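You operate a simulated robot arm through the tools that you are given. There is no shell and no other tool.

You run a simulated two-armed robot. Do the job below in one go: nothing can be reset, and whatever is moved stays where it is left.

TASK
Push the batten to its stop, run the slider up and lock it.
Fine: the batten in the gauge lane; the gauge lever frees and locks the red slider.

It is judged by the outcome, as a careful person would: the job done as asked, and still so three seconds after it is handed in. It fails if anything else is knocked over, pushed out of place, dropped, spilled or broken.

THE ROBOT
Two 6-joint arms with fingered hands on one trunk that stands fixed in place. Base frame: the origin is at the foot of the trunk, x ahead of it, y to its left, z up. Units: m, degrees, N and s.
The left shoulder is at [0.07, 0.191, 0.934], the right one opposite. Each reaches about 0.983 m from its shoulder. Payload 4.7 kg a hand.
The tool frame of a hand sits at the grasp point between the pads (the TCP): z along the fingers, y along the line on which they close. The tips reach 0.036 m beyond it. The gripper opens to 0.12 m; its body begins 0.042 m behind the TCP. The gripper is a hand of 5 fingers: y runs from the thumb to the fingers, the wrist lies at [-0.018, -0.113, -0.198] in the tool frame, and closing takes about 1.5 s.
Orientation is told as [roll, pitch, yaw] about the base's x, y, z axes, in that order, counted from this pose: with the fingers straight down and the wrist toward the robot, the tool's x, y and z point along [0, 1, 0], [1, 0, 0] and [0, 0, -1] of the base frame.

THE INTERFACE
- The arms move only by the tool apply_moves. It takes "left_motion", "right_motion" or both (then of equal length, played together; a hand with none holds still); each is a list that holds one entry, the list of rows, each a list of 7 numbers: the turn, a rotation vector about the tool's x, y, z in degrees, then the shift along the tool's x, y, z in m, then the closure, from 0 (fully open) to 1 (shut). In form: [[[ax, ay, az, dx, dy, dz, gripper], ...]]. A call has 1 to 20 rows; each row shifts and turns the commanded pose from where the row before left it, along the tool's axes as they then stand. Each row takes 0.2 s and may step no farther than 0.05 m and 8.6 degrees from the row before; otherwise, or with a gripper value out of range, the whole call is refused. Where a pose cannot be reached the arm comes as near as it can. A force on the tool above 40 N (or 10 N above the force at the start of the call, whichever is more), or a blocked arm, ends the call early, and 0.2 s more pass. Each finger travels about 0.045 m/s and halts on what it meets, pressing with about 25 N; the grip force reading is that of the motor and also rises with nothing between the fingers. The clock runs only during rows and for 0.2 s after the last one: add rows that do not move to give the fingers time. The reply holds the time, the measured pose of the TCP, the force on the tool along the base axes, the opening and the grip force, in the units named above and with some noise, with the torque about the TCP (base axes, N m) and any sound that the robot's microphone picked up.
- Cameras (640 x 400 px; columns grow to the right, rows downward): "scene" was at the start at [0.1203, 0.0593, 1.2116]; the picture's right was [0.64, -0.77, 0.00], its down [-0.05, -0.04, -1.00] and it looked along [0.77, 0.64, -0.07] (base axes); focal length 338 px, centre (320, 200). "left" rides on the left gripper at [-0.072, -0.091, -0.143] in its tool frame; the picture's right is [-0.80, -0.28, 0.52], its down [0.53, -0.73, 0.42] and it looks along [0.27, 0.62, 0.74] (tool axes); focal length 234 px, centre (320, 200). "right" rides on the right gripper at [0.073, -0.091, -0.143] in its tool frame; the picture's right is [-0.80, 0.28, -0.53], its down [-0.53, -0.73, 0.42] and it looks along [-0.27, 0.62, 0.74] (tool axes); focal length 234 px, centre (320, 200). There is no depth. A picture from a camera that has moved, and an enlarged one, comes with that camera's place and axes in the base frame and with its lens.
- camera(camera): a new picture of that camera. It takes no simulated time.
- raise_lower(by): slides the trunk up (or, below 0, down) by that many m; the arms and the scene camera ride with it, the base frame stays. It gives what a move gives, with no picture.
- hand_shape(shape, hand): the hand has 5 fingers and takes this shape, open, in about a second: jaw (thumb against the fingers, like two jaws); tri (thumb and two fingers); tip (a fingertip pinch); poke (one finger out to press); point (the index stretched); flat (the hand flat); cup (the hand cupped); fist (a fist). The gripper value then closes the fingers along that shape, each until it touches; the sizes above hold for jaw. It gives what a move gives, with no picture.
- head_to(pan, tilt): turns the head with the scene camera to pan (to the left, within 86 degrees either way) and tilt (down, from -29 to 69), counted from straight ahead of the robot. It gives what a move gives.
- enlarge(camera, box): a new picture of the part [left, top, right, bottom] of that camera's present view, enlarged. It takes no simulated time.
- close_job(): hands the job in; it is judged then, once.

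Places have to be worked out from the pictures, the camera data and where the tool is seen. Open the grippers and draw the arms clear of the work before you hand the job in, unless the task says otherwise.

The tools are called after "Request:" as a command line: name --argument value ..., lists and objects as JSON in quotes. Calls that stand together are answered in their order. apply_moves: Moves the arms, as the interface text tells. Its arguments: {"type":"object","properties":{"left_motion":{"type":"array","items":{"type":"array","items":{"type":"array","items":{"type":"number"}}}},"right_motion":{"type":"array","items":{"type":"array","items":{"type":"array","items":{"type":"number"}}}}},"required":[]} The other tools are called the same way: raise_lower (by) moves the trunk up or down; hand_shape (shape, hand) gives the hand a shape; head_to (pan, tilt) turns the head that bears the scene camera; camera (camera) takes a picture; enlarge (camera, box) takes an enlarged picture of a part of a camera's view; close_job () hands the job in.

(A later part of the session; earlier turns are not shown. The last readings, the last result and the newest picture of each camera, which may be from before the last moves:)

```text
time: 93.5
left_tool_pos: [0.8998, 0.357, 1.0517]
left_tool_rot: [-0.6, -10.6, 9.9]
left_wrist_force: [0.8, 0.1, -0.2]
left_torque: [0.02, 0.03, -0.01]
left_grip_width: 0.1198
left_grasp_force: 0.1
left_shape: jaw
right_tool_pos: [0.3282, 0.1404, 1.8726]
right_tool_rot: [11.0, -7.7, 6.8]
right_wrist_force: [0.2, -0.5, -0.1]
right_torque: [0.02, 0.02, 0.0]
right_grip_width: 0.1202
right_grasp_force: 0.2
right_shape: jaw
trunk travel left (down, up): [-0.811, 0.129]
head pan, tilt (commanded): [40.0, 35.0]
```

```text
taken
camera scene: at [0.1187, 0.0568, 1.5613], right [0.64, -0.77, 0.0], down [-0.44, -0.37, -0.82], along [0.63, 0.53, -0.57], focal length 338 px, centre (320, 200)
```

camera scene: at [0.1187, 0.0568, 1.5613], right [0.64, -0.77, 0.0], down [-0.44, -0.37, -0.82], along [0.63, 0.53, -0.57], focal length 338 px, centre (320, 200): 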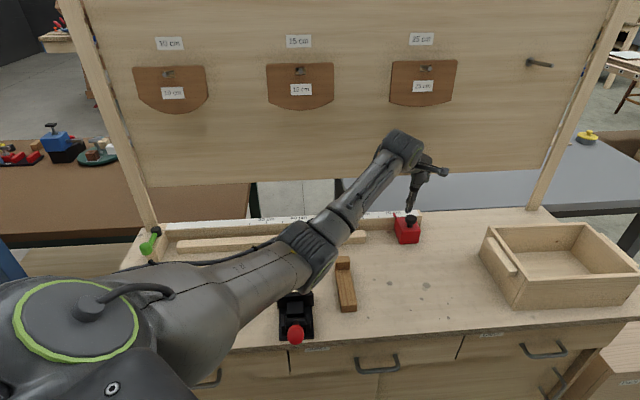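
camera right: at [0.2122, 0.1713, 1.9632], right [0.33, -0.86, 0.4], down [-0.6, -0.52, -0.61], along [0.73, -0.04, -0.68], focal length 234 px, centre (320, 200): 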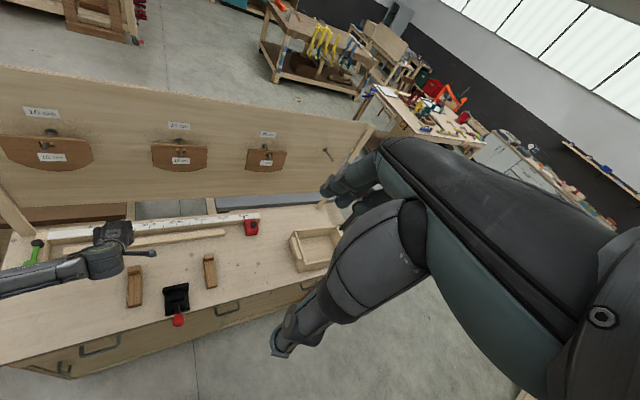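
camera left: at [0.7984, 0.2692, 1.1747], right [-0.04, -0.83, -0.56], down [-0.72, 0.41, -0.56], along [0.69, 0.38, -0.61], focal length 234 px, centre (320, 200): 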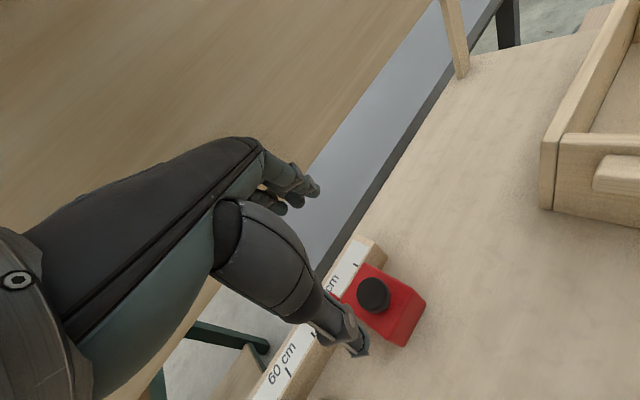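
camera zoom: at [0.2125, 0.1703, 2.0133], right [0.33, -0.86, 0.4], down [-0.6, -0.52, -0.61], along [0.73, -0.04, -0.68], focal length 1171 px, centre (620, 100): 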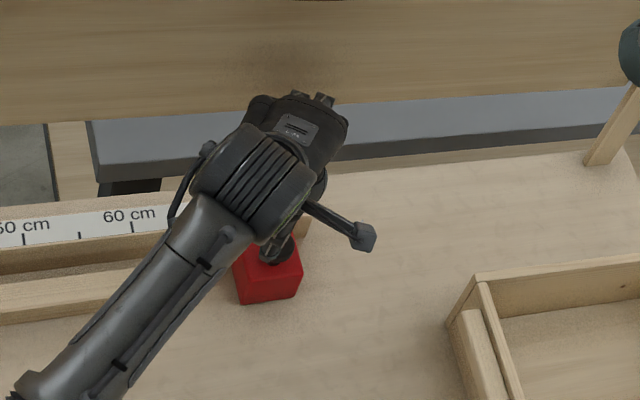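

The knob sits at about (0.895, 0.356), just under the hand. I'll descend most of the way with the jaw open, then check alignment.

Request:
apply_moves --left_motion '[[[0, 0, 0, 0, -0.0056, 0.0231, 0], [0, 0, 0, 0, -0.0056, 0.0231, 0], [0, 0, 0, 0, -0.0028, 0.0116, 0]]]'

Request:
camera --camera "left"

Request:
enlarge --camera "scene" --box '[350, 140, 470, 250]'

```text
time: 94.3
left_tool_pos: [0.8948, 0.3568, 0.9928]
left_tool_rot: [-0.7, -10.6, 10.0]
left_wrist_force: [0.1, -0.5, 0.2]
left_torque: [-0.01, 0.0, 0.03]
left_grip_width: 0.1194
left_grasp_force: 0.0
left_shape: jaw
right_tool_pos: [0.3271, 0.1415, 1.8717]
right_tool_rot: [11.0, -7.8, 6.6]
right_wrist_force: [-0.7, 0.2, 0.6]
right_torque: [-0.01, 0.0, 0.04]
right_grip_width: 0.1203
right_grasp_force: 0.1
right_shape: jaw
trunk travel left (down, up): [-0.811, 0.129]
head pan, tilt (commanded): [40.0, 35.0]
```

```text
taken
camera left: at [0.7935, 0.2688, 1.1165], right [-0.04, -0.83, -0.56], down [-0.72, 0.41, -0.56], along [0.69, 0.38, -0.61], focal length 234 px, centre (320, 200)
```

left: 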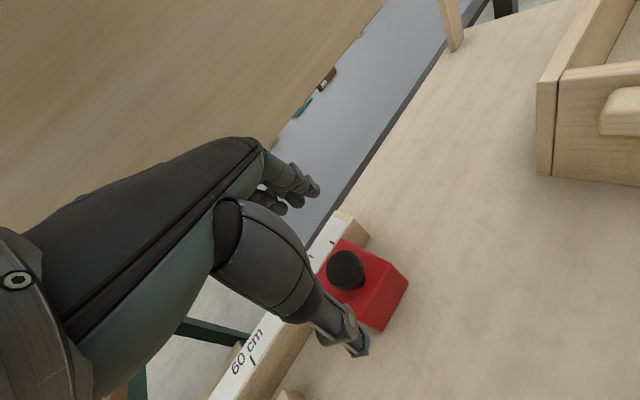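

```text
3.64 times, centred on (410, 195) of scene
camera zoom: at [0.1174, 0.0576, 1.5614], right [0.64, -0.77, 0.0], down [-0.44, -0.37, -0.82], along [0.63, 0.53, -0.57], focal length 1229 px, centre (-7, 218)
```

zoom: 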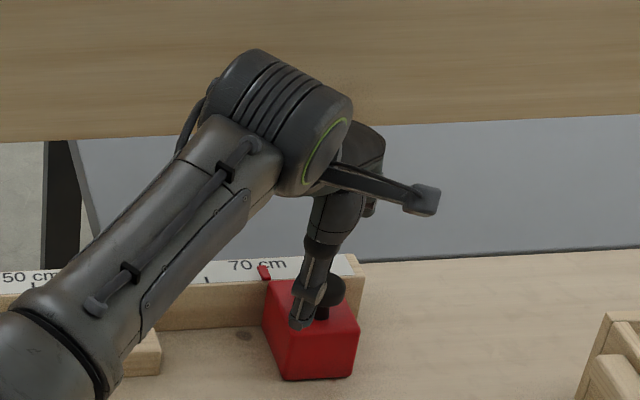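

The knob is centred between thumb and fingers to within about 6 mm. I'll descend the last 3.5 cm and centre on it.

Request:
apply_moves --left_motion '[[[0, 0, 0, 0, -0.006, 0.0177, 0], [0, 0, 0, 0, -0.006, 0.0177, 0]]]'

Request:
camera --camera "left"

Request:
enlarge --camera "scene" --box '[370, 180, 450, 250]'

```text
time: 94.9
left_tool_pos: [0.8915, 0.356, 0.9549]
left_tool_rot: [-0.8, -10.6, 9.9]
left_wrist_force: [-0.1, -0.1, 0.7]
left_torque: [-0.01, -0.02, 0.02]
left_grip_width: 0.1199
left_grasp_force: 0.1
left_shape: jaw
right_tool_pos: [0.3278, 0.1412, 1.8732]
right_tool_rot: [10.9, -7.7, 6.7]
right_wrist_force: [-0.1, 1.0, 0.2]
right_torque: [0.02, 0.01, 0.01]
right_grip_width: 0.1202
right_grasp_force: 0.1
right_shape: jaw
trunk travel left (down, up): [-0.811, 0.129]
head pan, tilt (commanded): [40.0, 35.0]
```

```text
taken
camera left: at [0.7888, 0.2675, 1.0797], right [-0.04, -0.83, -0.56], down [-0.72, 0.41, -0.56], along [0.69, 0.38, -0.61], focal length 234 px, centre (320, 200)
```

left: 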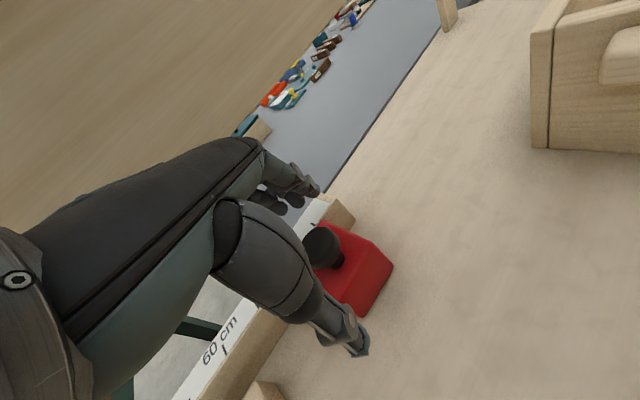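

```text
5.71 times, centred on (410, 215) of scene
camera zoom: at [0.1178, 0.0578, 1.5614], right [0.64, -0.77, 0.0], down [-0.44, -0.37, -0.82], along [0.63, 0.53, -0.57], focal length 1931 px, centre (-194, 114)
```

zoom: 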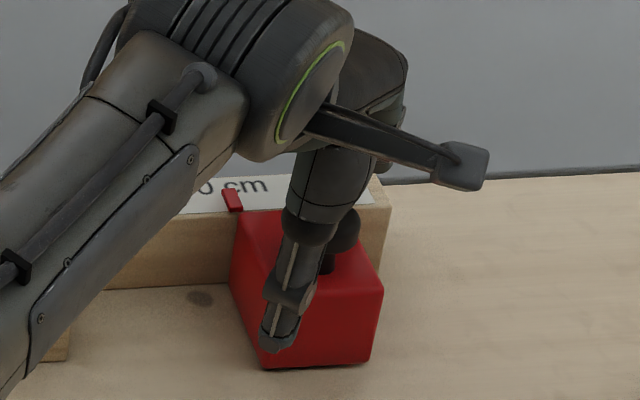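

The knob is exactly centred, but the thumb tip is slightly below the slider's top edge. I'll rise 8 mm so the thumb clears it, then close on the knob.

Request:
apply_moves --left_motion '[[[0, 0, 0, 0, 0.0015, -0.0079, 0], [0, 0, 0, 0, 0, 0, 0.4], [0, 0, 0, 0, 0, 0, 0.6], [0, 0, 0, 0, 0, 0, 0.8], [0, 0, 0, 0, 0, 0, 1], [0, 0, 0, 0, 0, 0, 1], [0, 0, 0, 0, 0, 0, 1], [0, 0, 0, 0, 0, 0, 1], [0, 0, 0, 0, 0, 0, 1]]]'

Request:
camera --camera "left"

Request:
enlarge --camera "scene" --box '[370, 180, 450, 250]'

```text
time: 96.9
left_tool_pos: [0.8912, 0.3569, 0.9634]
left_tool_rot: [-0.6, -10.4, 9.9]
left_wrist_force: [-3.4, -0.2, -2.2]
left_torque: [0.05, -0.08, -0.02]
left_grip_width: 0.0245
left_grasp_force: 25.1
left_shape: jaw
right_tool_pos: [0.3265, 0.1418, 1.8728]
right_tool_rot: [11.0, -7.7, 6.8]
right_wrist_force: [-0.5, -0.1, -0.9]
right_torque: [-0.03, 0.0, 0.0]
right_grip_width: 0.1199
right_grasp_force: 0.0
right_shape: jaw
trunk travel left (down, up): [-0.811, 0.129]
head pan, tilt (commanded): [40.0, 35.0]
```

```text
taken
camera left: at [0.7887, 0.268, 1.0872], right [-0.04, -0.83, -0.56], down [-0.72, 0.41, -0.56], along [0.69, 0.38, -0.61], focal length 234 px, centre (320, 200)
```

left: 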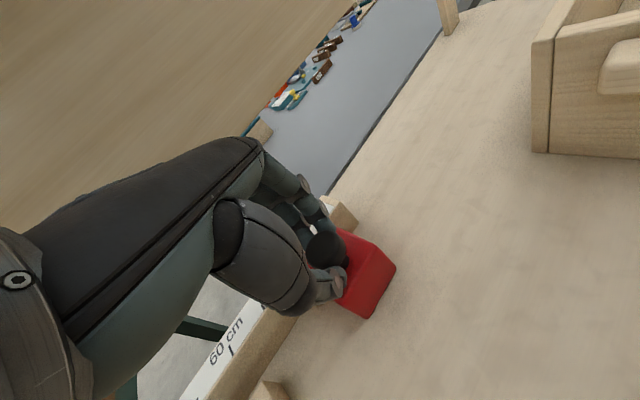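

```text
5.71 times, centred on (410, 215) of scene
camera zoom: at [0.1176, 0.0576, 1.5613], right [0.64, -0.77, 0.0], down [-0.44, -0.37, -0.82], along [0.63, 0.53, -0.57], focal length 1931 px, centre (-194, 114)
```

zoom: 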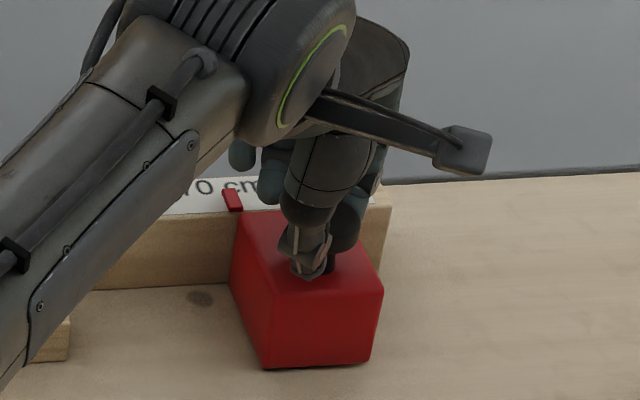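

The knob is gripped (opening 2.5 cm, 25 N). I'll try a gentle 1 cm pull to the left along the fence to see whether the slider is free.

Request:
apply_moves --left_motion '[[[0, 0, 0, 0.0041, -0.0028, -0.0005, 1], [0, 0, 0, 0.0041, -0.0028, -0.0005, 1]]]'

Request:
enlarge --camera "scene" --box '[370, 180, 450, 250]'

Request:
camera --camera "left"

```text
time: 97.5
left_tool_pos: [0.8844, 0.3634, 0.9622]
left_tool_rot: [-0.6, -10.5, 9.9]
left_wrist_force: [-1.5, -3.7, -5.0]
left_torque: [-0.07, -0.18, -0.01]
left_grip_width: 0.0247
left_grasp_force: 25.6
left_shape: jaw
right_tool_pos: [0.3276, 0.1412, 1.8721]
right_tool_rot: [11.0, -7.7, 6.7]
right_wrist_force: [-0.5, -0.5, -0.4]
right_torque: [-0.03, -0.01, -0.03]
right_grip_width: 0.12
right_grasp_force: 0.2
right_shape: jaw
trunk travel left (down, up): [-0.811, 0.129]
head pan, tilt (commanded): [40.0, 35.0]
```

```text
5.71 times, centred on (410, 215) of scene
camera zoom: at [0.1178, 0.0575, 1.5613], right [0.64, -0.77, 0.0], down [-0.44, -0.37, -0.82], along [0.63, 0.53, -0.57], focal length 1931 px, centre (-194, 114)
```

zoom: 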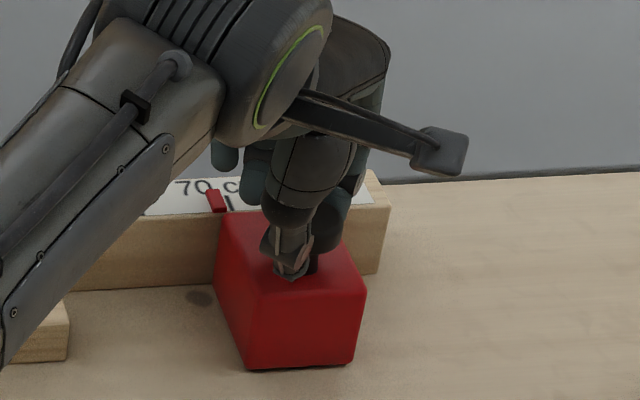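

```text
taken
camera left: at [0.7822, 0.2745, 1.0872], right [-0.04, -0.83, -0.56], down [-0.72, 0.41, -0.56], along [0.69, 0.38, -0.61], focal length 234 px, centre (320, 200)
```

left: 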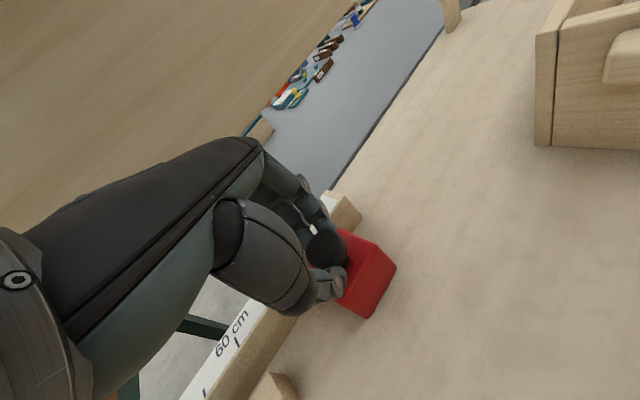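

The slider slides freely (only a few newtons) and its pointer moved left, so it's unlocked. I'll run it on toward the batten 4 cm at a time.

Request:
apply_moves --left_motion '[[[0, 0, 0, 0.0082, -0.0056, -0.0011, 1], [0, 0, 0, 0.0082, -0.0056, -0.0011, 1], [0, 0, 0, 0.0082, -0.0056, -0.0011, 1], [0, 0, 0, 0.0082, -0.0056, -0.0011, 1]]]'

Request:
camera --camera "scene"

Request:
camera --camera "left"

```text
time: 98.5
left_tool_pos: [0.8569, 0.3927, 0.9637]
left_tool_rot: [-0.7, -10.5, 9.9]
left_wrist_force: [-1.9, -3.7, -4.0]
left_torque: [-0.09, -0.18, -0.04]
left_grip_width: 0.0247
left_grasp_force: 25.1
left_shape: jaw
right_tool_pos: [0.3263, 0.1423, 1.8729]
right_tool_rot: [11.0, -7.9, 6.8]
right_wrist_force: [-0.3, 0.5, 0.2]
right_torque: [-0.02, -0.02, -0.03]
right_grip_width: 0.1202
right_grasp_force: 0.1
right_shape: jaw
trunk travel left (down, up): [-0.811, 0.129]
head pan, tilt (commanded): [40.0, 35.0]
```

```text
taken
camera scene: at [0.1175, 0.0576, 1.5614], right [0.64, -0.77, 0.0], down [-0.44, -0.37, -0.82], along [0.63, 0.53, -0.57], focal length 338 px, centre (320, 200)
```

scene: 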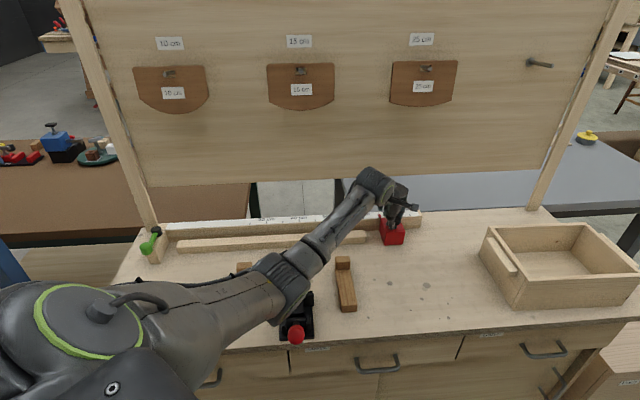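

```text
taken
camera left: at [0.7541, 0.3029, 1.0872], right [-0.04, -0.83, -0.56], down [-0.72, 0.41, -0.56], along [0.69, 0.38, -0.61], focal length 234 px, centre (320, 200)
```

left: 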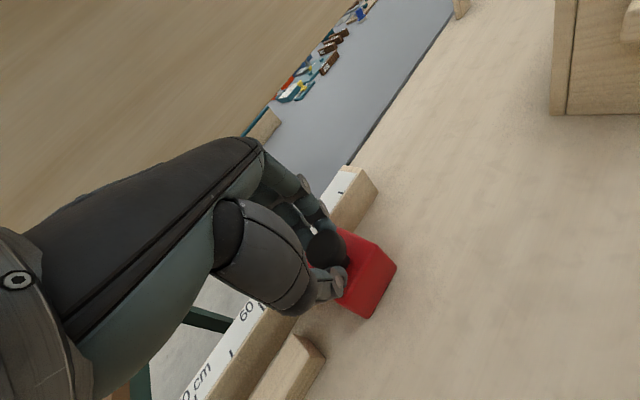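

The slider follows smoothly and is now about 5 cm from the batten end. I'll continue 4 cm.

Request:
apply_moves --left_motion '[[[0, 0, 0, 0.0082, -0.0056, -0.0011, 1], [0, 0, 0, 0.0082, -0.0056, -0.0011, 1], [0, 0, 0, 0.0082, -0.0056, -0.0011, 1], [0, 0, 0, 0.0082, -0.0056, -0.0011, 1]]]'

Request:
camera --camera "scene"

Request:
enlarge --camera "scene" --box '[130, 190, 250, 270]'

```text
time: 99.5
left_tool_pos: [0.8283, 0.4194, 0.9629]
left_tool_rot: [-0.7, -10.6, 9.9]
left_wrist_force: [-4.4, -5.2, -2.9]
left_torque: [-0.13, -0.04, -0.07]
left_grip_width: 0.0246
left_grasp_force: 24.5
left_shape: jaw
right_tool_pos: [0.3264, 0.1419, 1.8717]
right_tool_rot: [11.0, -7.8, 6.7]
right_wrist_force: [0.3, 0.6, 0.0]
right_torque: [-0.01, 0.03, -0.01]
right_grip_width: 0.12
right_grasp_force: 0.0
right_shape: jaw
trunk travel left (down, up): [-0.811, 0.129]
head pan, tilt (commanded): [40.0, 35.0]
```

```text
taken
camera scene: at [0.1174, 0.0574, 1.5614], right [0.64, -0.77, 0.0], down [-0.44, -0.37, -0.82], along [0.63, 0.53, -0.57], focal length 338 px, centre (320, 200)
```

scene: 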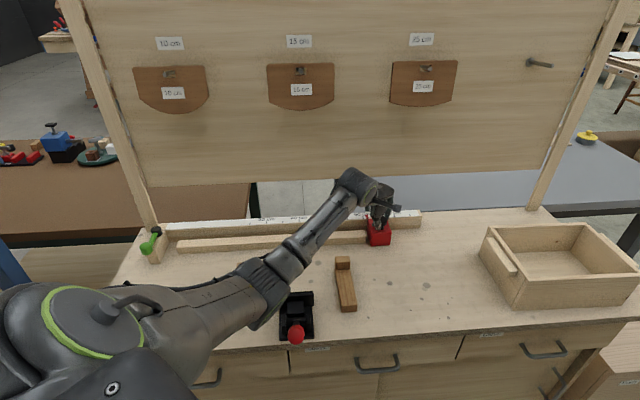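

```text
5.00 times, centred on (190, 230) of scene
camera zoom: at [0.1174, 0.0574, 1.5614], right [0.64, -0.77, 0.0], down [-0.44, -0.37, -0.82], along [0.63, 0.53, -0.57], focal length 1689 px, centre (970, 50)
```

zoom: 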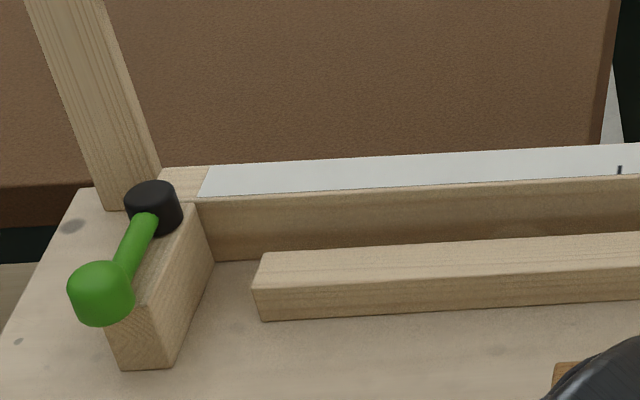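

The slider is close to the batten end. Next it will contact the batten and push it toward its stop, so I'll go on 3 cm and watch the force.

Request:
apply_moves --left_motion '[[[0, 0, 0, 0.0082, -0.0058, -0.0011, 1], [0, 0, 0, 0.0082, -0.0058, -0.0011, 1], [0, 0, 0, 0.0082, -0.0058, -0.0011, 1]]]'

Request:
enlarge --camera "scene" --box '[130, 190, 250, 270]'

Request:
enlarge --camera "scene" --box '[310, 180, 430, 260]'

```text
time: 100.3
left_tool_pos: [0.8069, 0.4418, 0.9626]
left_tool_rot: [-0.7, -10.7, 9.9]
left_wrist_force: [0.0, -3.0, -3.0]
left_torque: [-0.01, -0.16, -0.03]
left_grip_width: 0.0246
left_grasp_force: 25.0
left_shape: jaw
right_tool_pos: [0.3264, 0.1404, 1.8728]
right_tool_rot: [11.0, -7.7, 6.7]
right_wrist_force: [-0.2, -0.9, -0.1]
right_torque: [0.0, 0.0, 0.0]
right_grip_width: 0.1197
right_grasp_force: 0.0
right_shape: jaw
trunk travel left (down, up): [-0.811, 0.129]
head pan, tilt (commanded): [40.0, 35.0]
```

```text
5.00 times, centred on (190, 230) of scene
camera zoom: at [0.1175, 0.0573, 1.5614], right [0.64, -0.77, 0.0], down [-0.44, -0.37, -0.82], along [0.63, 0.53, -0.57], focal length 1689 px, centre (970, 50)
```

zoom: 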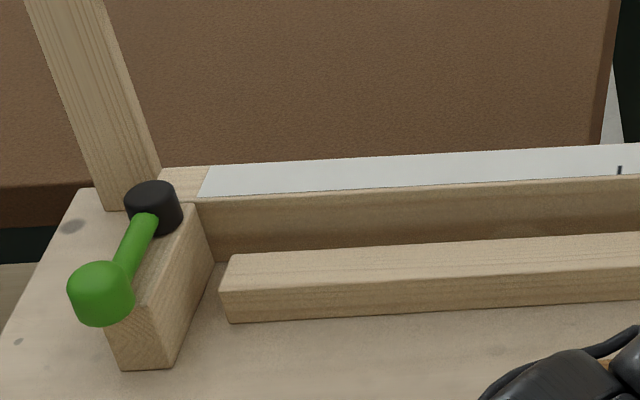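

```text
5.00 times, centred on (370, 220) of scene
camera zoom: at [0.1175, 0.0573, 1.5614], right [0.64, -0.77, 0.0], down [-0.44, -0.37, -0.82], along [0.63, 0.53, -0.57], focal length 1689 px, centre (70, 100)
```

zoom: 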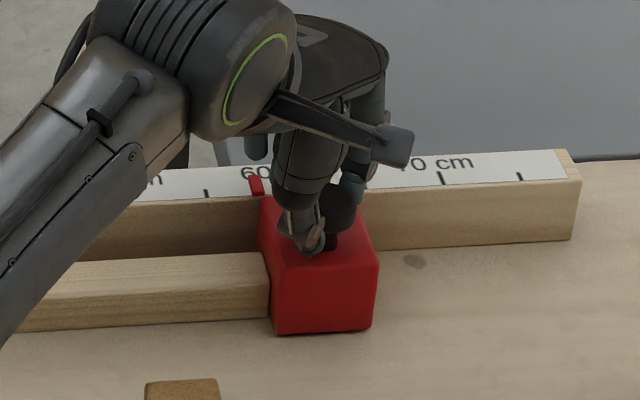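

The slider is now pushing the batten, and its gap to the stop has halved to about 2 cm. I'll continue slowly in 5 mm steps.

Request:
apply_moves --left_motion '[[[0, 0, 0, 0.0041, -0.0029, -0.0005, 1], [0, 0, 0, 0.0041, -0.0029, -0.0005, 1], [0, 0, 0, 0.0041, -0.0029, -0.0005, 1]]]'

Request:
enlarge --camera "scene" --box '[130, 190, 250, 270]'

```text
time: 101.1
left_tool_pos: [0.7958, 0.4521, 0.9637]
left_tool_rot: [-0.7, -10.7, 10.0]
left_wrist_force: [0.8, -1.6, -1.6]
left_torque: [-0.03, -0.23, -0.01]
left_grip_width: 0.0247
left_grasp_force: 25.4
left_shape: jaw
right_tool_pos: [0.3264, 0.1406, 1.8726]
right_tool_rot: [11.0, -7.8, 6.8]
right_wrist_force: [0.3, 0.2, -0.1]
right_torque: [0.02, 0.01, 0.0]
right_grip_width: 0.12
right_grasp_force: 0.0
right_shape: jaw
trunk travel left (down, up): [-0.811, 0.129]
head pan, tilt (commanded): [40.0, 35.0]
```

```text
5.00 times, centred on (190, 230) of scene
camera zoom: at [0.1176, 0.0571, 1.5614], right [0.64, -0.77, 0.0], down [-0.44, -0.37, -0.82], along [0.63, 0.53, -0.57], focal length 1689 px, centre (970, 50)
```

zoom: 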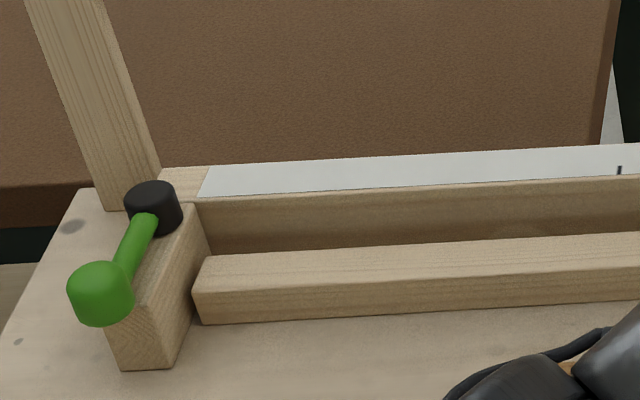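

About 6 mm remain to the stop. I'll go on in 3 mm steps and watch for the force rise when it seats.

Request:
apply_moves --left_motion '[[[0, 0, 0, 0.0025, -0.0017, -0.0003, 1], [0, 0, 0, 0.0025, -0.0017, -0.0003, 1], [0, 0, 0, 0.0016, -0.0011, -0.0002, 1]]]'

Request:
enlarge --camera "scene" --box '[130, 190, 250, 270]'

```text
time: 101.9
left_tool_pos: [0.7898, 0.4572, 0.9629]
left_tool_rot: [-0.6, -10.6, 9.9]
left_wrist_force: [0.6, -6.3, -1.4]
left_torque: [-0.08, -0.2, -0.03]
left_grip_width: 0.0246
left_grasp_force: 25.0
left_shape: jaw
right_tool_pos: [0.3298, 0.1405, 1.8729]
right_tool_rot: [11.0, -7.7, 6.7]
right_wrist_force: [0.1, 0.7, 0.4]
right_torque: [-0.01, -0.01, 0.04]
right_grip_width: 0.12
right_grasp_force: 0.1
right_shape: jaw
trunk travel left (down, up): [-0.811, 0.129]
head pan, tilt (commanded): [40.0, 35.0]
```

```text
5.00 times, centred on (190, 230) of scene
camera zoom: at [0.1182, 0.0561, 1.5614], right [0.64, -0.77, 0.0], down [-0.44, -0.37, -0.82], along [0.63, 0.53, -0.57], focal length 1689 px, centre (970, 50)
```

zoom: 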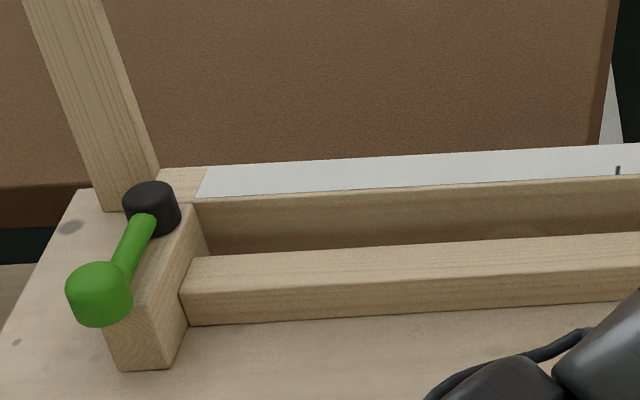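

The batten end appears to be at the stop and the force along the fence is rising (about 5 N). I'll press 4 mm more to seat everything firmly.

Request:
apply_moves --left_motion '[[[0, 0, 0, 0.0016, -0.0011, -0.0002, 1], [0, 0, 0, 0.0016, -0.0011, -0.0002, 1], [0, 0, 0, 0, 0, 0, 1]]]'

Request:
enlarge --camera "scene" --box '[150, 210, 220, 260]'

Request:
enlarge --camera "scene" --box '[310, 180, 430, 260]'

```text
time: 102.7
left_tool_pos: [0.7881, 0.4585, 0.9615]
left_tool_rot: [-0.7, -10.7, 9.8]
left_wrist_force: [7.0, -16.4, -3.3]
left_torque: [-0.3, -0.42, -0.24]
left_grip_width: 0.024
left_grasp_force: 25.5
left_shape: jaw
right_tool_pos: [0.33, 0.1376, 1.8722]
right_tool_rot: [11.1, -7.8, 6.7]
right_wrist_force: [0.3, -0.4, 0.4]
right_torque: [0.0, 0.0, -0.02]
right_grip_width: 0.1201
right_grasp_force: 0.1
right_shape: jaw
trunk travel left (down, up): [-0.811, 0.129]
head pan, tilt (commanded): [40.0, 35.0]
```

```text
8.00 times, centred on (185, 235) of scene
camera zoom: at [0.1194, 0.0548, 1.5613], right [0.64, -0.77, 0.0], down [-0.44, -0.37, -0.82], along [0.63, 0.53, -0.57], focal length 2703 px, centre (1400, -80)
```

zoom: 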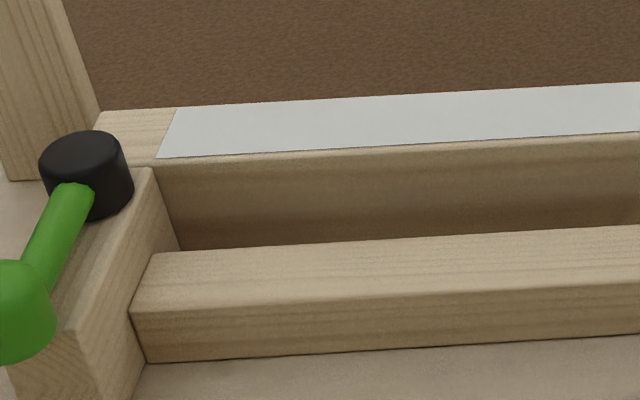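

```text
5.00 times, centred on (370, 220) of scene
camera zoom: at [0.1194, 0.0548, 1.5613], right [0.64, -0.77, 0.0], down [-0.44, -0.37, -0.82], along [0.63, 0.53, -0.57], focal length 1689 px, centre (70, 100)
```

zoom: 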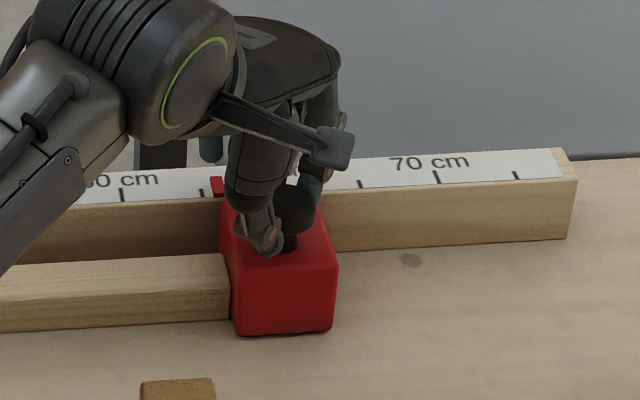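

The batten is hard against its stop and the slider against the batten, with 16 N pressing. I'll now open the hand in place, without pulling back, then rise straight up.

Request:
apply_moves --left_motion '[[[0, 0, 0, 0, 0, 0, 0.7], [0, 0, 0, 0, 0, 0, 0.4], [0, 0, 0, 0, 0, 0, 0.2], [0, 0, 0, 0, 0, 0, 0], [0, 0, 0, 0, 0, 0, 0], [0, 0, 0, 0, 0, 0, 0], [0, 0, 0, 0, 0, 0, 0], [0, 0, 0, 0, 0, 0, 0]]]'

Request:
enlarge --camera "scene" --box '[310, 180, 430, 260]'

Request:
camera --camera "left"

```text
time: 104.5
left_tool_pos: [0.7881, 0.4607, 0.9619]
left_tool_rot: [-0.7, -10.6, 9.9]
left_wrist_force: [-0.2, 0.2, -0.1]
left_torque: [-0.01, 0.02, -0.02]
left_grip_width: 0.1195
left_grasp_force: 0.0
left_shape: jaw
right_tool_pos: [0.327, 0.1425, 1.8734]
right_tool_rot: [11.0, -7.8, 6.7]
right_wrist_force: [-0.5, 1.1, -0.5]
right_torque: [-0.02, 0.02, 0.03]
right_grip_width: 0.1198
right_grasp_force: 0.2
right_shape: jaw
trunk travel left (down, up): [-0.811, 0.129]
head pan, tilt (commanded): [40.0, 35.0]
```

```text
5.00 times, centred on (370, 220) of scene
camera zoom: at [0.1174, 0.0579, 1.5614], right [0.64, -0.77, 0.0], down [-0.44, -0.37, -0.82], along [0.63, 0.53, -0.57], focal length 1689 px, centre (70, 100)
```

zoom: 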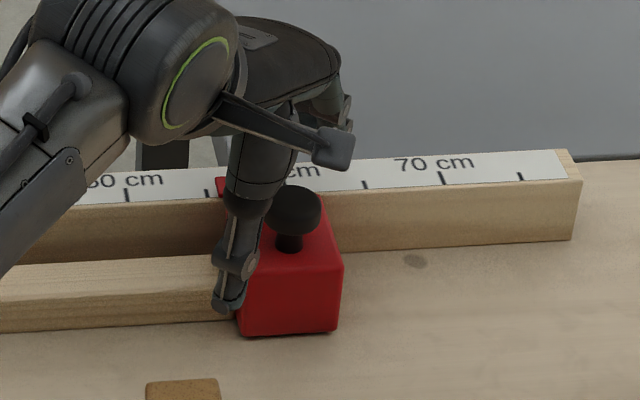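

```text
taken
camera left: at [0.6853, 0.3726, 1.0863], right [-0.04, -0.83, -0.56], down [-0.72, 0.41, -0.56], along [0.69, 0.38, -0.61], focal length 234 px, centre (320, 200)
```

left: 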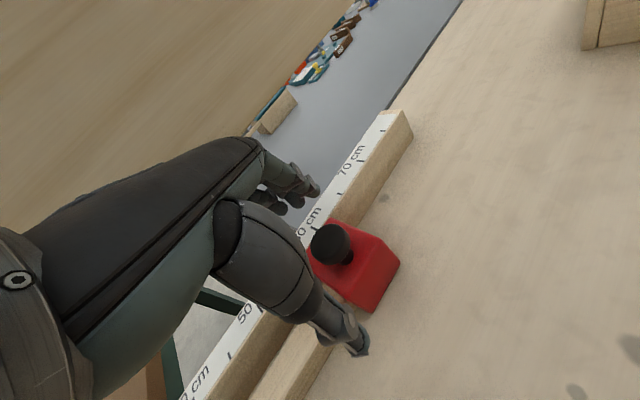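

Released, and the slider stayed in place. I'll rise straight up 12 cm with the hand open.

Request:
apply_moves --left_motion '[[[0, 0, 0, 0, 0.0055, -0.0295, 0], [0, 0, 0, 0, 0.0055, -0.0295, 0], [0, 0, 0, 0, 0.0055, -0.0295, 0], [0, 0, 0, 0, 0.0055, -0.0295, 0], [0, 0, 0, 0, 0.0055, -0.0295, 0]]]'

Request:
enlarge --camera "scene" --box '[310, 180, 430, 260]'

Request:
enlarge --camera "scene" --box '[150, 210, 220, 260]'

```text
time: 105.7
left_tool_pos: [0.7861, 0.4626, 1.1132]
left_tool_rot: [-0.7, -10.6, 9.9]
left_wrist_force: [-0.5, -0.2, -0.7]
left_torque: [-0.01, 0.0, 0.0]
left_grip_width: 0.1197
left_grasp_force: 0.0
left_shape: jaw
right_tool_pos: [0.3266, 0.1413, 1.8733]
right_tool_rot: [11.1, -7.8, 6.6]
right_wrist_force: [0.0, 0.6, 0.0]
right_torque: [0.04, 0.03, -0.02]
right_grip_width: 0.1202
right_grasp_force: 0.1
right_shape: jaw
trunk travel left (down, up): [-0.811, 0.129]
head pan, tilt (commanded): [40.0, 35.0]
```

```text
5.00 times, centred on (370, 220) of scene
camera zoom: at [0.1171, 0.0571, 1.5614], right [0.64, -0.77, 0.0], down [-0.44, -0.37, -0.82], along [0.63, 0.53, -0.57], focal length 1689 px, centre (70, 100)
```

zoom: 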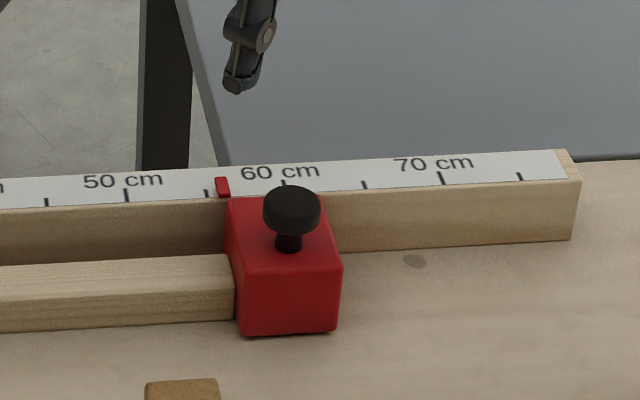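

```text
8.00 times, centred on (185, 235) of scene
camera zoom: at [0.1171, 0.0571, 1.5614], right [0.64, -0.77, 0.0], down [-0.44, -0.37, -0.82], along [0.63, 0.53, -0.57], focal length 2703 px, centre (1400, -80)
```

zoom: 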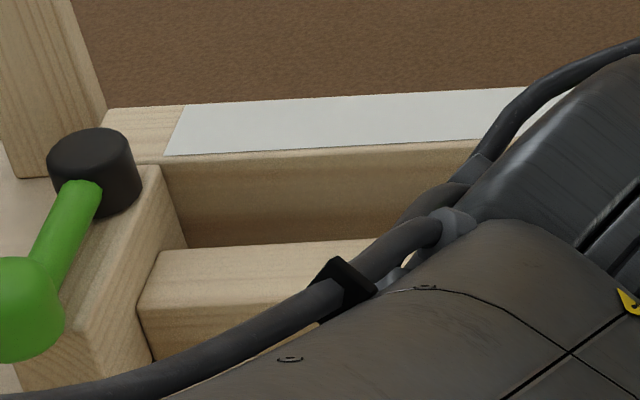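

The slider now reads about 56 cm and sits against the batten, which sits against its stop. Now I'll go back to the lever, retracing the same safe sequence of postures: first lift, then roll and pitch back.

Request:
apply_moves --left_motion '[[[0, 0, 0, -0.0075, 0.0034, -0.0283, 0.3], [0, 0, 0, -0.0075, 0.0034, -0.0283, 0.6], [0, 0, 0, -0.0075, 0.0034, -0.0283, 1], [0, 0, 0, -0.0075, 0.0034, -0.0283, 1], [1.38, -7.74, -1.46, 0, 0, 0, 1], [1.38, -7.74, -1.46, 0, 0, 0, 1], [1.38, -7.74, -1.46, 0, 0, 0, 1], [1.0, -5.8, -1.1, 0, 0, 0, 1]]]'

Request:
apply_moves --left_motion '[[[-6.78, -1.9, 3.79, 0, 0, 0, 1], [-6.78, -1.9, 3.79, 0, 0, 0, 1], [-6.78, -1.9, 3.79, 0, 0, 0, 1], [-6.78, -1.9, 3.79, 0, 0, 0, 1], [-6.78, -1.9, 3.79, 0, 0, 0, 1]]]'

Request:
raise_lower --by -0.05

Request:
camera --camera "scene"

```text
time: 107.5
left_tool_pos: [0.7849, 0.4324, 1.227]
left_tool_rot: [-30.4, -4.3, 13.8]
left_wrist_force: [-0.1, 0.2, 0.4]
left_torque: [-0.03, 0.0, -0.01]
left_grip_width: 0.0
left_grasp_force: 21.4
left_shape: jaw
right_tool_pos: [0.3267, 0.1432, 1.8722]
right_tool_rot: [10.9, -7.8, 6.7]
right_wrist_force: [0.3, -0.3, -0.4]
right_torque: [-0.01, 0.0, 0.01]
right_grip_width: 0.12
right_grasp_force: 0.0
right_shape: jaw
trunk travel left (down, up): [-0.811, 0.129]
head pan, tilt (commanded): [40.0, 35.0]
```

```text
time: 108.7
left_tool_pos: [0.7842, 0.4336, 1.2266]
left_tool_rot: [-42.3, -42.9, 19.0]
left_wrist_force: [0.1, 0.7, 0.6]
left_torque: [-0.01, 0.0, -0.03]
left_grip_width: 0.0
left_grasp_force: 25.2
left_shape: jaw
right_tool_pos: [0.3266, 0.1427, 1.8733]
right_tool_rot: [10.9, -7.8, 6.6]
right_wrist_force: [0.1, -0.1, 0.2]
right_torque: [0.03, -0.01, -0.03]
right_grip_width: 0.12
right_grasp_force: 0.1
right_shape: jaw
trunk travel left (down, up): [-0.811, 0.129]
head pan, tilt (commanded): [40.0, 35.0]
```

```text
time: 109.6
left_tool_pos: [0.7847, 0.4321, 1.178]
left_tool_rot: [-42.3, -42.8, 19.0]
left_wrist_force: [-0.9, -0.7, 0.2]
left_torque: [-0.01, -0.02, 0.01]
left_grip_width: 0.0
left_grasp_force: 25.6
left_shape: jaw
right_tool_pos: [0.3272, 0.1411, 1.8221]
right_tool_rot: [11.1, -7.8, 6.7]
right_wrist_force: [0.2, -0.2, 0.0]
right_torque: [0.01, -0.04, -0.04]
right_grip_width: 0.1202
right_grasp_force: 0.0
right_shape: jaw
trunk travel left (down, up): [-0.761, 0.179]
head pan, tilt (commanded): [40.0, 35.0]
```

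```text
taken
camera scene: at [0.1172, 0.0571, 1.5115], right [0.64, -0.77, 0.0], down [-0.44, -0.37, -0.82], along [0.63, 0.53, -0.57], focal length 338 px, centre (320, 200)
```

scene: 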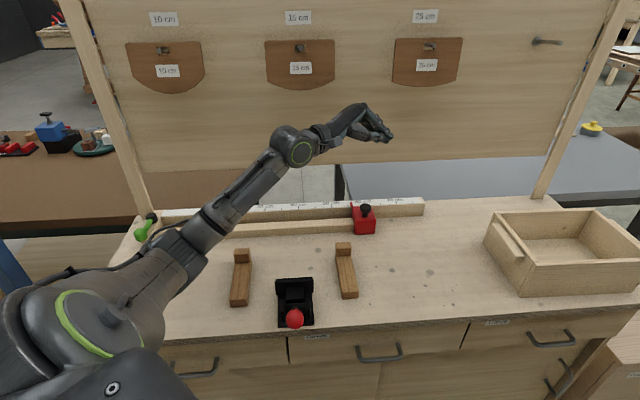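

Retracing further: I'll draw the hand back to about (0.60, 0.475, 1.19) with the same orientation.

Request:
apply_moves --left_motion '[[[0, 0, 0, -0.001, -0.0178, -0.0265, 1], [0, 0, 0, -0.001, -0.0178, -0.0265, 1], [0, 0, 0, -0.001, -0.0178, -0.0265, 1], [0, 0, 0, -0.001, -0.0178, -0.0265, 1], [0, 0, 0, -0.001, -0.0178, -0.0265, 1], [0, 0, 0, -0.001, -0.0178, -0.0265, 1]]]'

Request:
camera --camera "scene"

```text
time: 111.0
left_tool_pos: [0.5961, 0.4773, 1.1949]
left_tool_rot: [-42.0, -42.9, 18.5]
left_wrist_force: [-0.2, 0.8, 0.4]
left_torque: [0.0, 0.02, 0.0]
left_grip_width: 0.0002
left_grasp_force: 24.7
left_shape: jaw
right_tool_pos: [0.3241, 0.1411, 1.8234]
right_tool_rot: [11.0, -7.9, 6.7]
right_wrist_force: [0.0, -0.3, 1.0]
right_torque: [0.0, -0.02, 0.0]
right_grip_width: 0.1199
right_grasp_force: 0.0
right_shape: jaw
trunk travel left (down, up): [-0.761, 0.179]
head pan, tilt (commanded): [40.0, 35.0]
```

```text
taken
camera scene: at [0.1155, 0.0568, 1.5115], right [0.64, -0.77, 0.0], down [-0.44, -0.37, -0.82], along [0.63, 0.53, -0.57], focal length 338 px, centre (320, 200)
```

scene: 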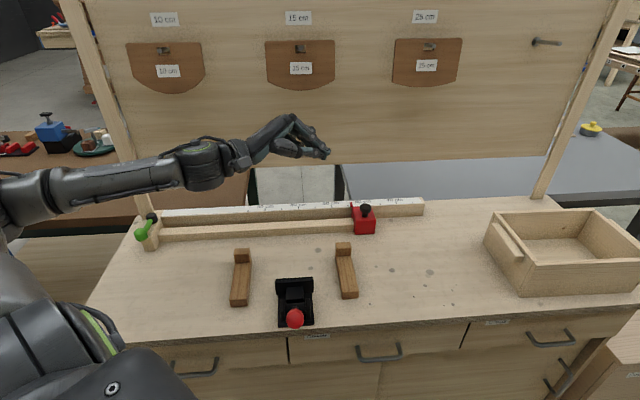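

The posture mirrors the earlier one. I'll step back another 6 cm, then rotate back to the upright orientation in two stages.

Request:
apply_moves --left_motion '[[[0, 0, 0, 0, -0.02, -0.01, 1], [0, 0, 0, 0, -0.02, -0.01, 1], [0, 0, 0, 0, -0.02, -0.01, 1]]]'

Request:
apply_moves --left_motion '[[[3.65, 5.36, -1.87, 0, 0, 0, 1], [3.65, 5.36, -1.87, 0, 0, 0, 1], [3.65, 5.36, -1.87, 0, 0, 0, 1], [3.65, 5.36, -1.87, 0, 0, 0, 1]]]'

Request:
camera --camera "scene"

```text
time: 111.8
left_tool_pos: [0.5366, 0.4787, 1.1694]
left_tool_rot: [-42.1, -42.8, 18.8]
left_wrist_force: [-0.6, 0.7, -0.1]
left_torque: [0.02, 0.0, -0.01]
left_grip_width: 0.0
left_grasp_force: 24.7
left_shape: jaw
right_tool_pos: [0.3274, 0.1405, 1.8231]
right_tool_rot: [11.1, -7.7, 6.7]
right_wrist_force: [0.0, -0.1, 0.3]
right_torque: [0.0, 0.01, -0.01]
right_grip_width: 0.1199
right_grasp_force: 0.0
right_shape: jaw
trunk travel left (down, up): [-0.761, 0.179]
head pan, tilt (commanded): [40.0, 35.0]
```

```text
time: 112.8
left_tool_pos: [0.538, 0.4533, 1.1723]
left_tool_rot: [-19.7, -26.5, 17.4]
left_wrist_force: [0.0, 0.0, 0.1]
left_torque: [-0.01, -0.02, -0.02]
left_grip_width: 0.0
left_grasp_force: 25.6
left_shape: jaw
left hand out of reach, approached as far as the arm can: row 2
right_tool_pos: [0.3284, 0.1409, 1.8218]
right_tool_rot: [10.9, -7.7, 6.7]
right_wrist_force: [0.1, 0.2, 1.8]
right_torque: [0.03, 0.04, -0.01]
right_grip_width: 0.1201
right_grasp_force: 0.0
right_shape: jaw
trunk travel left (down, up): [-0.761, 0.179]
head pan, tilt (commanded): [40.0, 35.0]
```

```text
taken
camera scene: at [0.1177, 0.0568, 1.5113], right [0.64, -0.77, 0.0], down [-0.44, -0.37, -0.82], along [0.63, 0.53, -0.57], focal length 338 px, centre (320, 200)
```

scene: 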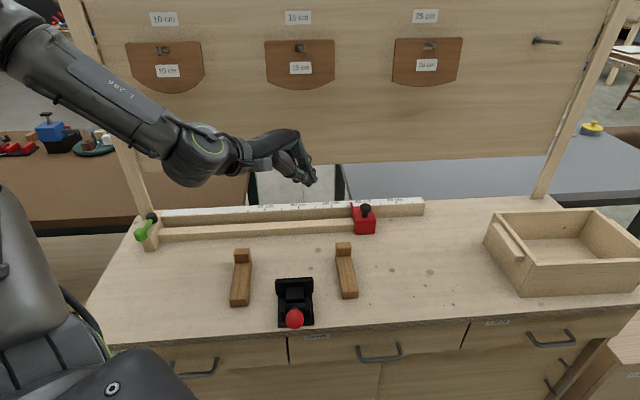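

The elbow is now up, and no contact has occurred. I'll continue rotating to near upright.

Request:
apply_moves --left_motion '[[[3.65, 5.36, -1.87, 0.008, 0, 0, 1], [3.65, 5.36, -1.87, 0.008, 0, 0, 1], [3.65, 5.36, -1.87, 0.008, 0, 0, 1], [3.65, 5.36, -1.87, 0.008, 0, 0, 1]]]'

Request:
camera --camera "scene"

```text
time: 113.8
left_tool_pos: [0.5295, 0.4839, 1.1655]
left_tool_rot: [0.2, -10.9, 22.7]
left_wrist_force: [-0.7, 0.2, 0.6]
left_torque: [-0.01, 0.0, -0.04]
left_grip_width: 0.0
left_grasp_force: 24.7
left_shape: jaw
right_tool_pos: [0.3278, 0.1395, 1.8219]
right_tool_rot: [11.0, -7.8, 6.7]
right_wrist_force: [0.6, 0.3, 0.1]
right_torque: [0.02, 0.03, -0.01]
right_grip_width: 0.1196
right_grasp_force: 0.0
right_shape: jaw
trunk travel left (down, up): [-0.761, 0.179]
head pan, tilt (commanded): [40.0, 35.0]
```

```text
taken
camera scene: at [0.118, 0.0564, 1.5113], right [0.64, -0.77, 0.0], down [-0.44, -0.37, -0.82], along [0.63, 0.53, -0.57], focal length 338 px, centre (320, 200)
```

scene: 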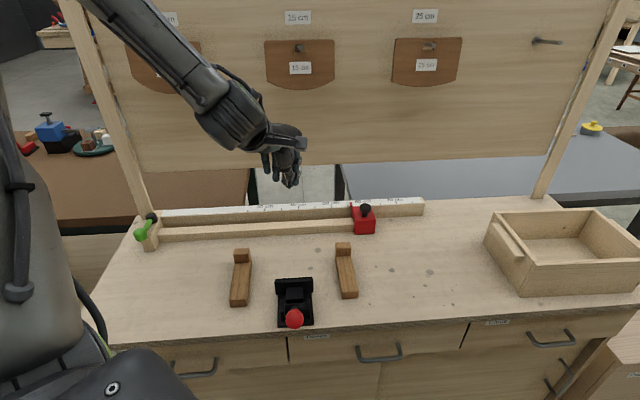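

Upright again at yaw 23° with the elbow up. Next I'll yaw to 45° and move left toward the lever area at a safe height.

Request:
apply_moves --left_motion '[[[0, 1.43, -7.37, 0.01, 0, 0, 1], [0, 1.43, -7.37, 0.015, 0, 0, 1], [0, 1.43, -7.37, 0.015, 0, 0, 1]]]'

Request:
apply_moves --left_motion '[[[0, 0, 0, 0.025, 0.005, 0.005, 1], [0, 0, 0, 0.025, 0.005, 0.005, 1], [0, 0, 0, 0.025, 0.005, 0.005, 1], [0, 0, 0, 0.025, 0.005, 0.005, 1], [0, 0, 0, 0.025, 0.005, 0.005, 1]]]'

Request:
camera --camera "scene"

```text
time: 114.6
left_tool_pos: [0.5024, 0.5246, 1.1688]
left_tool_rot: [0.0, -10.8, 45.2]
left_wrist_force: [-0.2, 0.5, 0.1]
left_torque: [-0.01, -0.02, 0.0]
left_grip_width: 0.0001
left_grasp_force: 25.7
left_shape: jaw
left hand out of reach, approached as far as the arm can: row 2, 3
right_tool_pos: [0.328, 0.1415, 1.8238]
right_tool_rot: [10.8, -7.8, 6.7]
right_wrist_force: [0.8, 0.1, 0.9]
right_torque: [-0.05, 0.0, -0.01]
right_grip_width: 0.1197
right_grasp_force: 0.1
right_shape: jaw
trunk travel left (down, up): [-0.761, 0.179]
head pan, tilt (commanded): [40.0, 35.0]
```

```text
time: 115.8
left_tool_pos: [0.472, 0.5751, 1.1589]
left_tool_rot: [0.1, -11.0, 45.1]
left_wrist_force: [-1.3, 0.0, 0.0]
left_torque: [0.02, 0.01, 0.04]
left_grip_width: 0.0
left_grasp_force: 24.7
left_shape: jaw
left hand out of reach, approached as far as the arm can: row 3, 4, 5
right_tool_pos: [0.3248, 0.141, 1.8231]
right_tool_rot: [11.0, -7.8, 6.7]
right_wrist_force: [0.7, 0.1, 0.9]
right_torque: [-0.01, 0.01, 0.0]
right_grip_width: 0.1198
right_grasp_force: 0.1
right_shape: jaw
trunk travel left (down, up): [-0.761, 0.179]
head pan, tilt (commanded): [40.0, 35.0]
```

```text
taken
camera scene: at [0.1166, 0.0569, 1.5115], right [0.64, -0.77, 0.0], down [-0.44, -0.37, -0.82], along [0.63, 0.53, -0.57], focal length 338 px, centre (320, 200)
```

scene: 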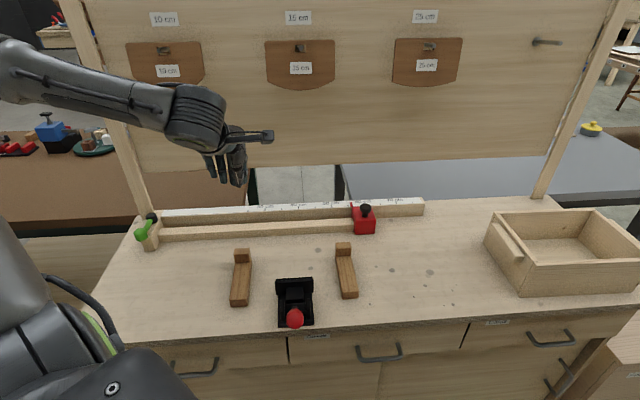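

I'll go lower first, where the left side is easier to reach, then move left.

Request:
apply_moves --left_motion '[[[0, 0, 0, 0.01, 0, 0.035, 1], [0, 0, 0, 0.02, 0.002, 0.03, 1], [0, 0, 0, 0.03, 0.003, 0.025, 1], [0, 0, 0, 0.03, 0.003, 0.02, 1], [0, 0, 0, 0.03, 0.003, 0.015, 1]]]'

Request:
camera --camera "scene"

Request:
enlarge --camera "right" --box '[0, 200, 160, 300]'

```text
time: 117.0
left_tool_pos: [0.4432, 0.6221, 1.0452]
left_tool_rot: [0.0, -10.9, 45.2]
left_wrist_force: [-0.2, -0.1, -0.2]
left_torque: [0.01, 0.03, -0.01]
left_grip_width: 0.0
left_grasp_force: 24.7
left_shape: jaw
left hand out of reach, approached as far as the arm can: row 3, 4, 5
right_tool_pos: [0.3278, 0.1411, 1.823]
right_tool_rot: [10.9, -7.7, 6.7]
right_wrist_force: [0.2, 0.1, -0.5]
right_torque: [-0.01, 0.01, 0.0]
right_grip_width: 0.1199
right_grasp_force: 0.1
right_shape: jaw
trunk travel left (down, up): [-0.761, 0.179]
head pan, tilt (commanded): [40.0, 35.0]
```

```text
taken
camera scene: at [0.1179, 0.0581, 1.5113], right [0.64, -0.77, 0.0], down [-0.44, -0.37, -0.82], along [0.63, 0.53, -0.57], focal length 338 px, centre (320, 200)
```

scene: 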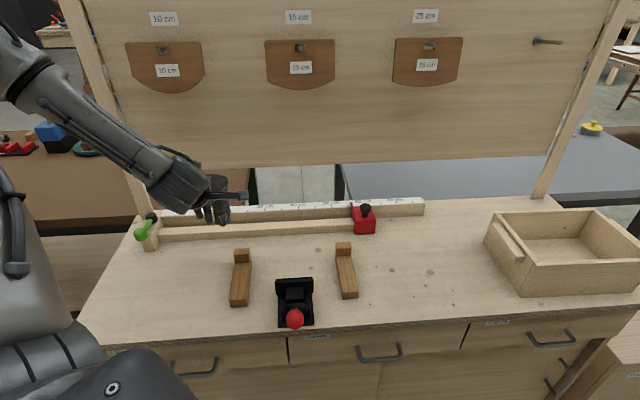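

```text
4.00 times, centred on (80, 250) of right
camera zoom: at [0.2116, 0.172, 1.9631], right [0.33, -0.86, 0.4], down [-0.6, -0.52, -0.61], along [0.73, -0.04, -0.68], focal length 937 px, centre (1280, 0)
```

zoom: 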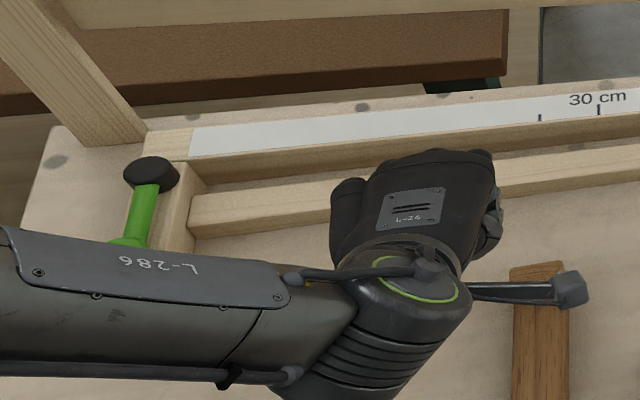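

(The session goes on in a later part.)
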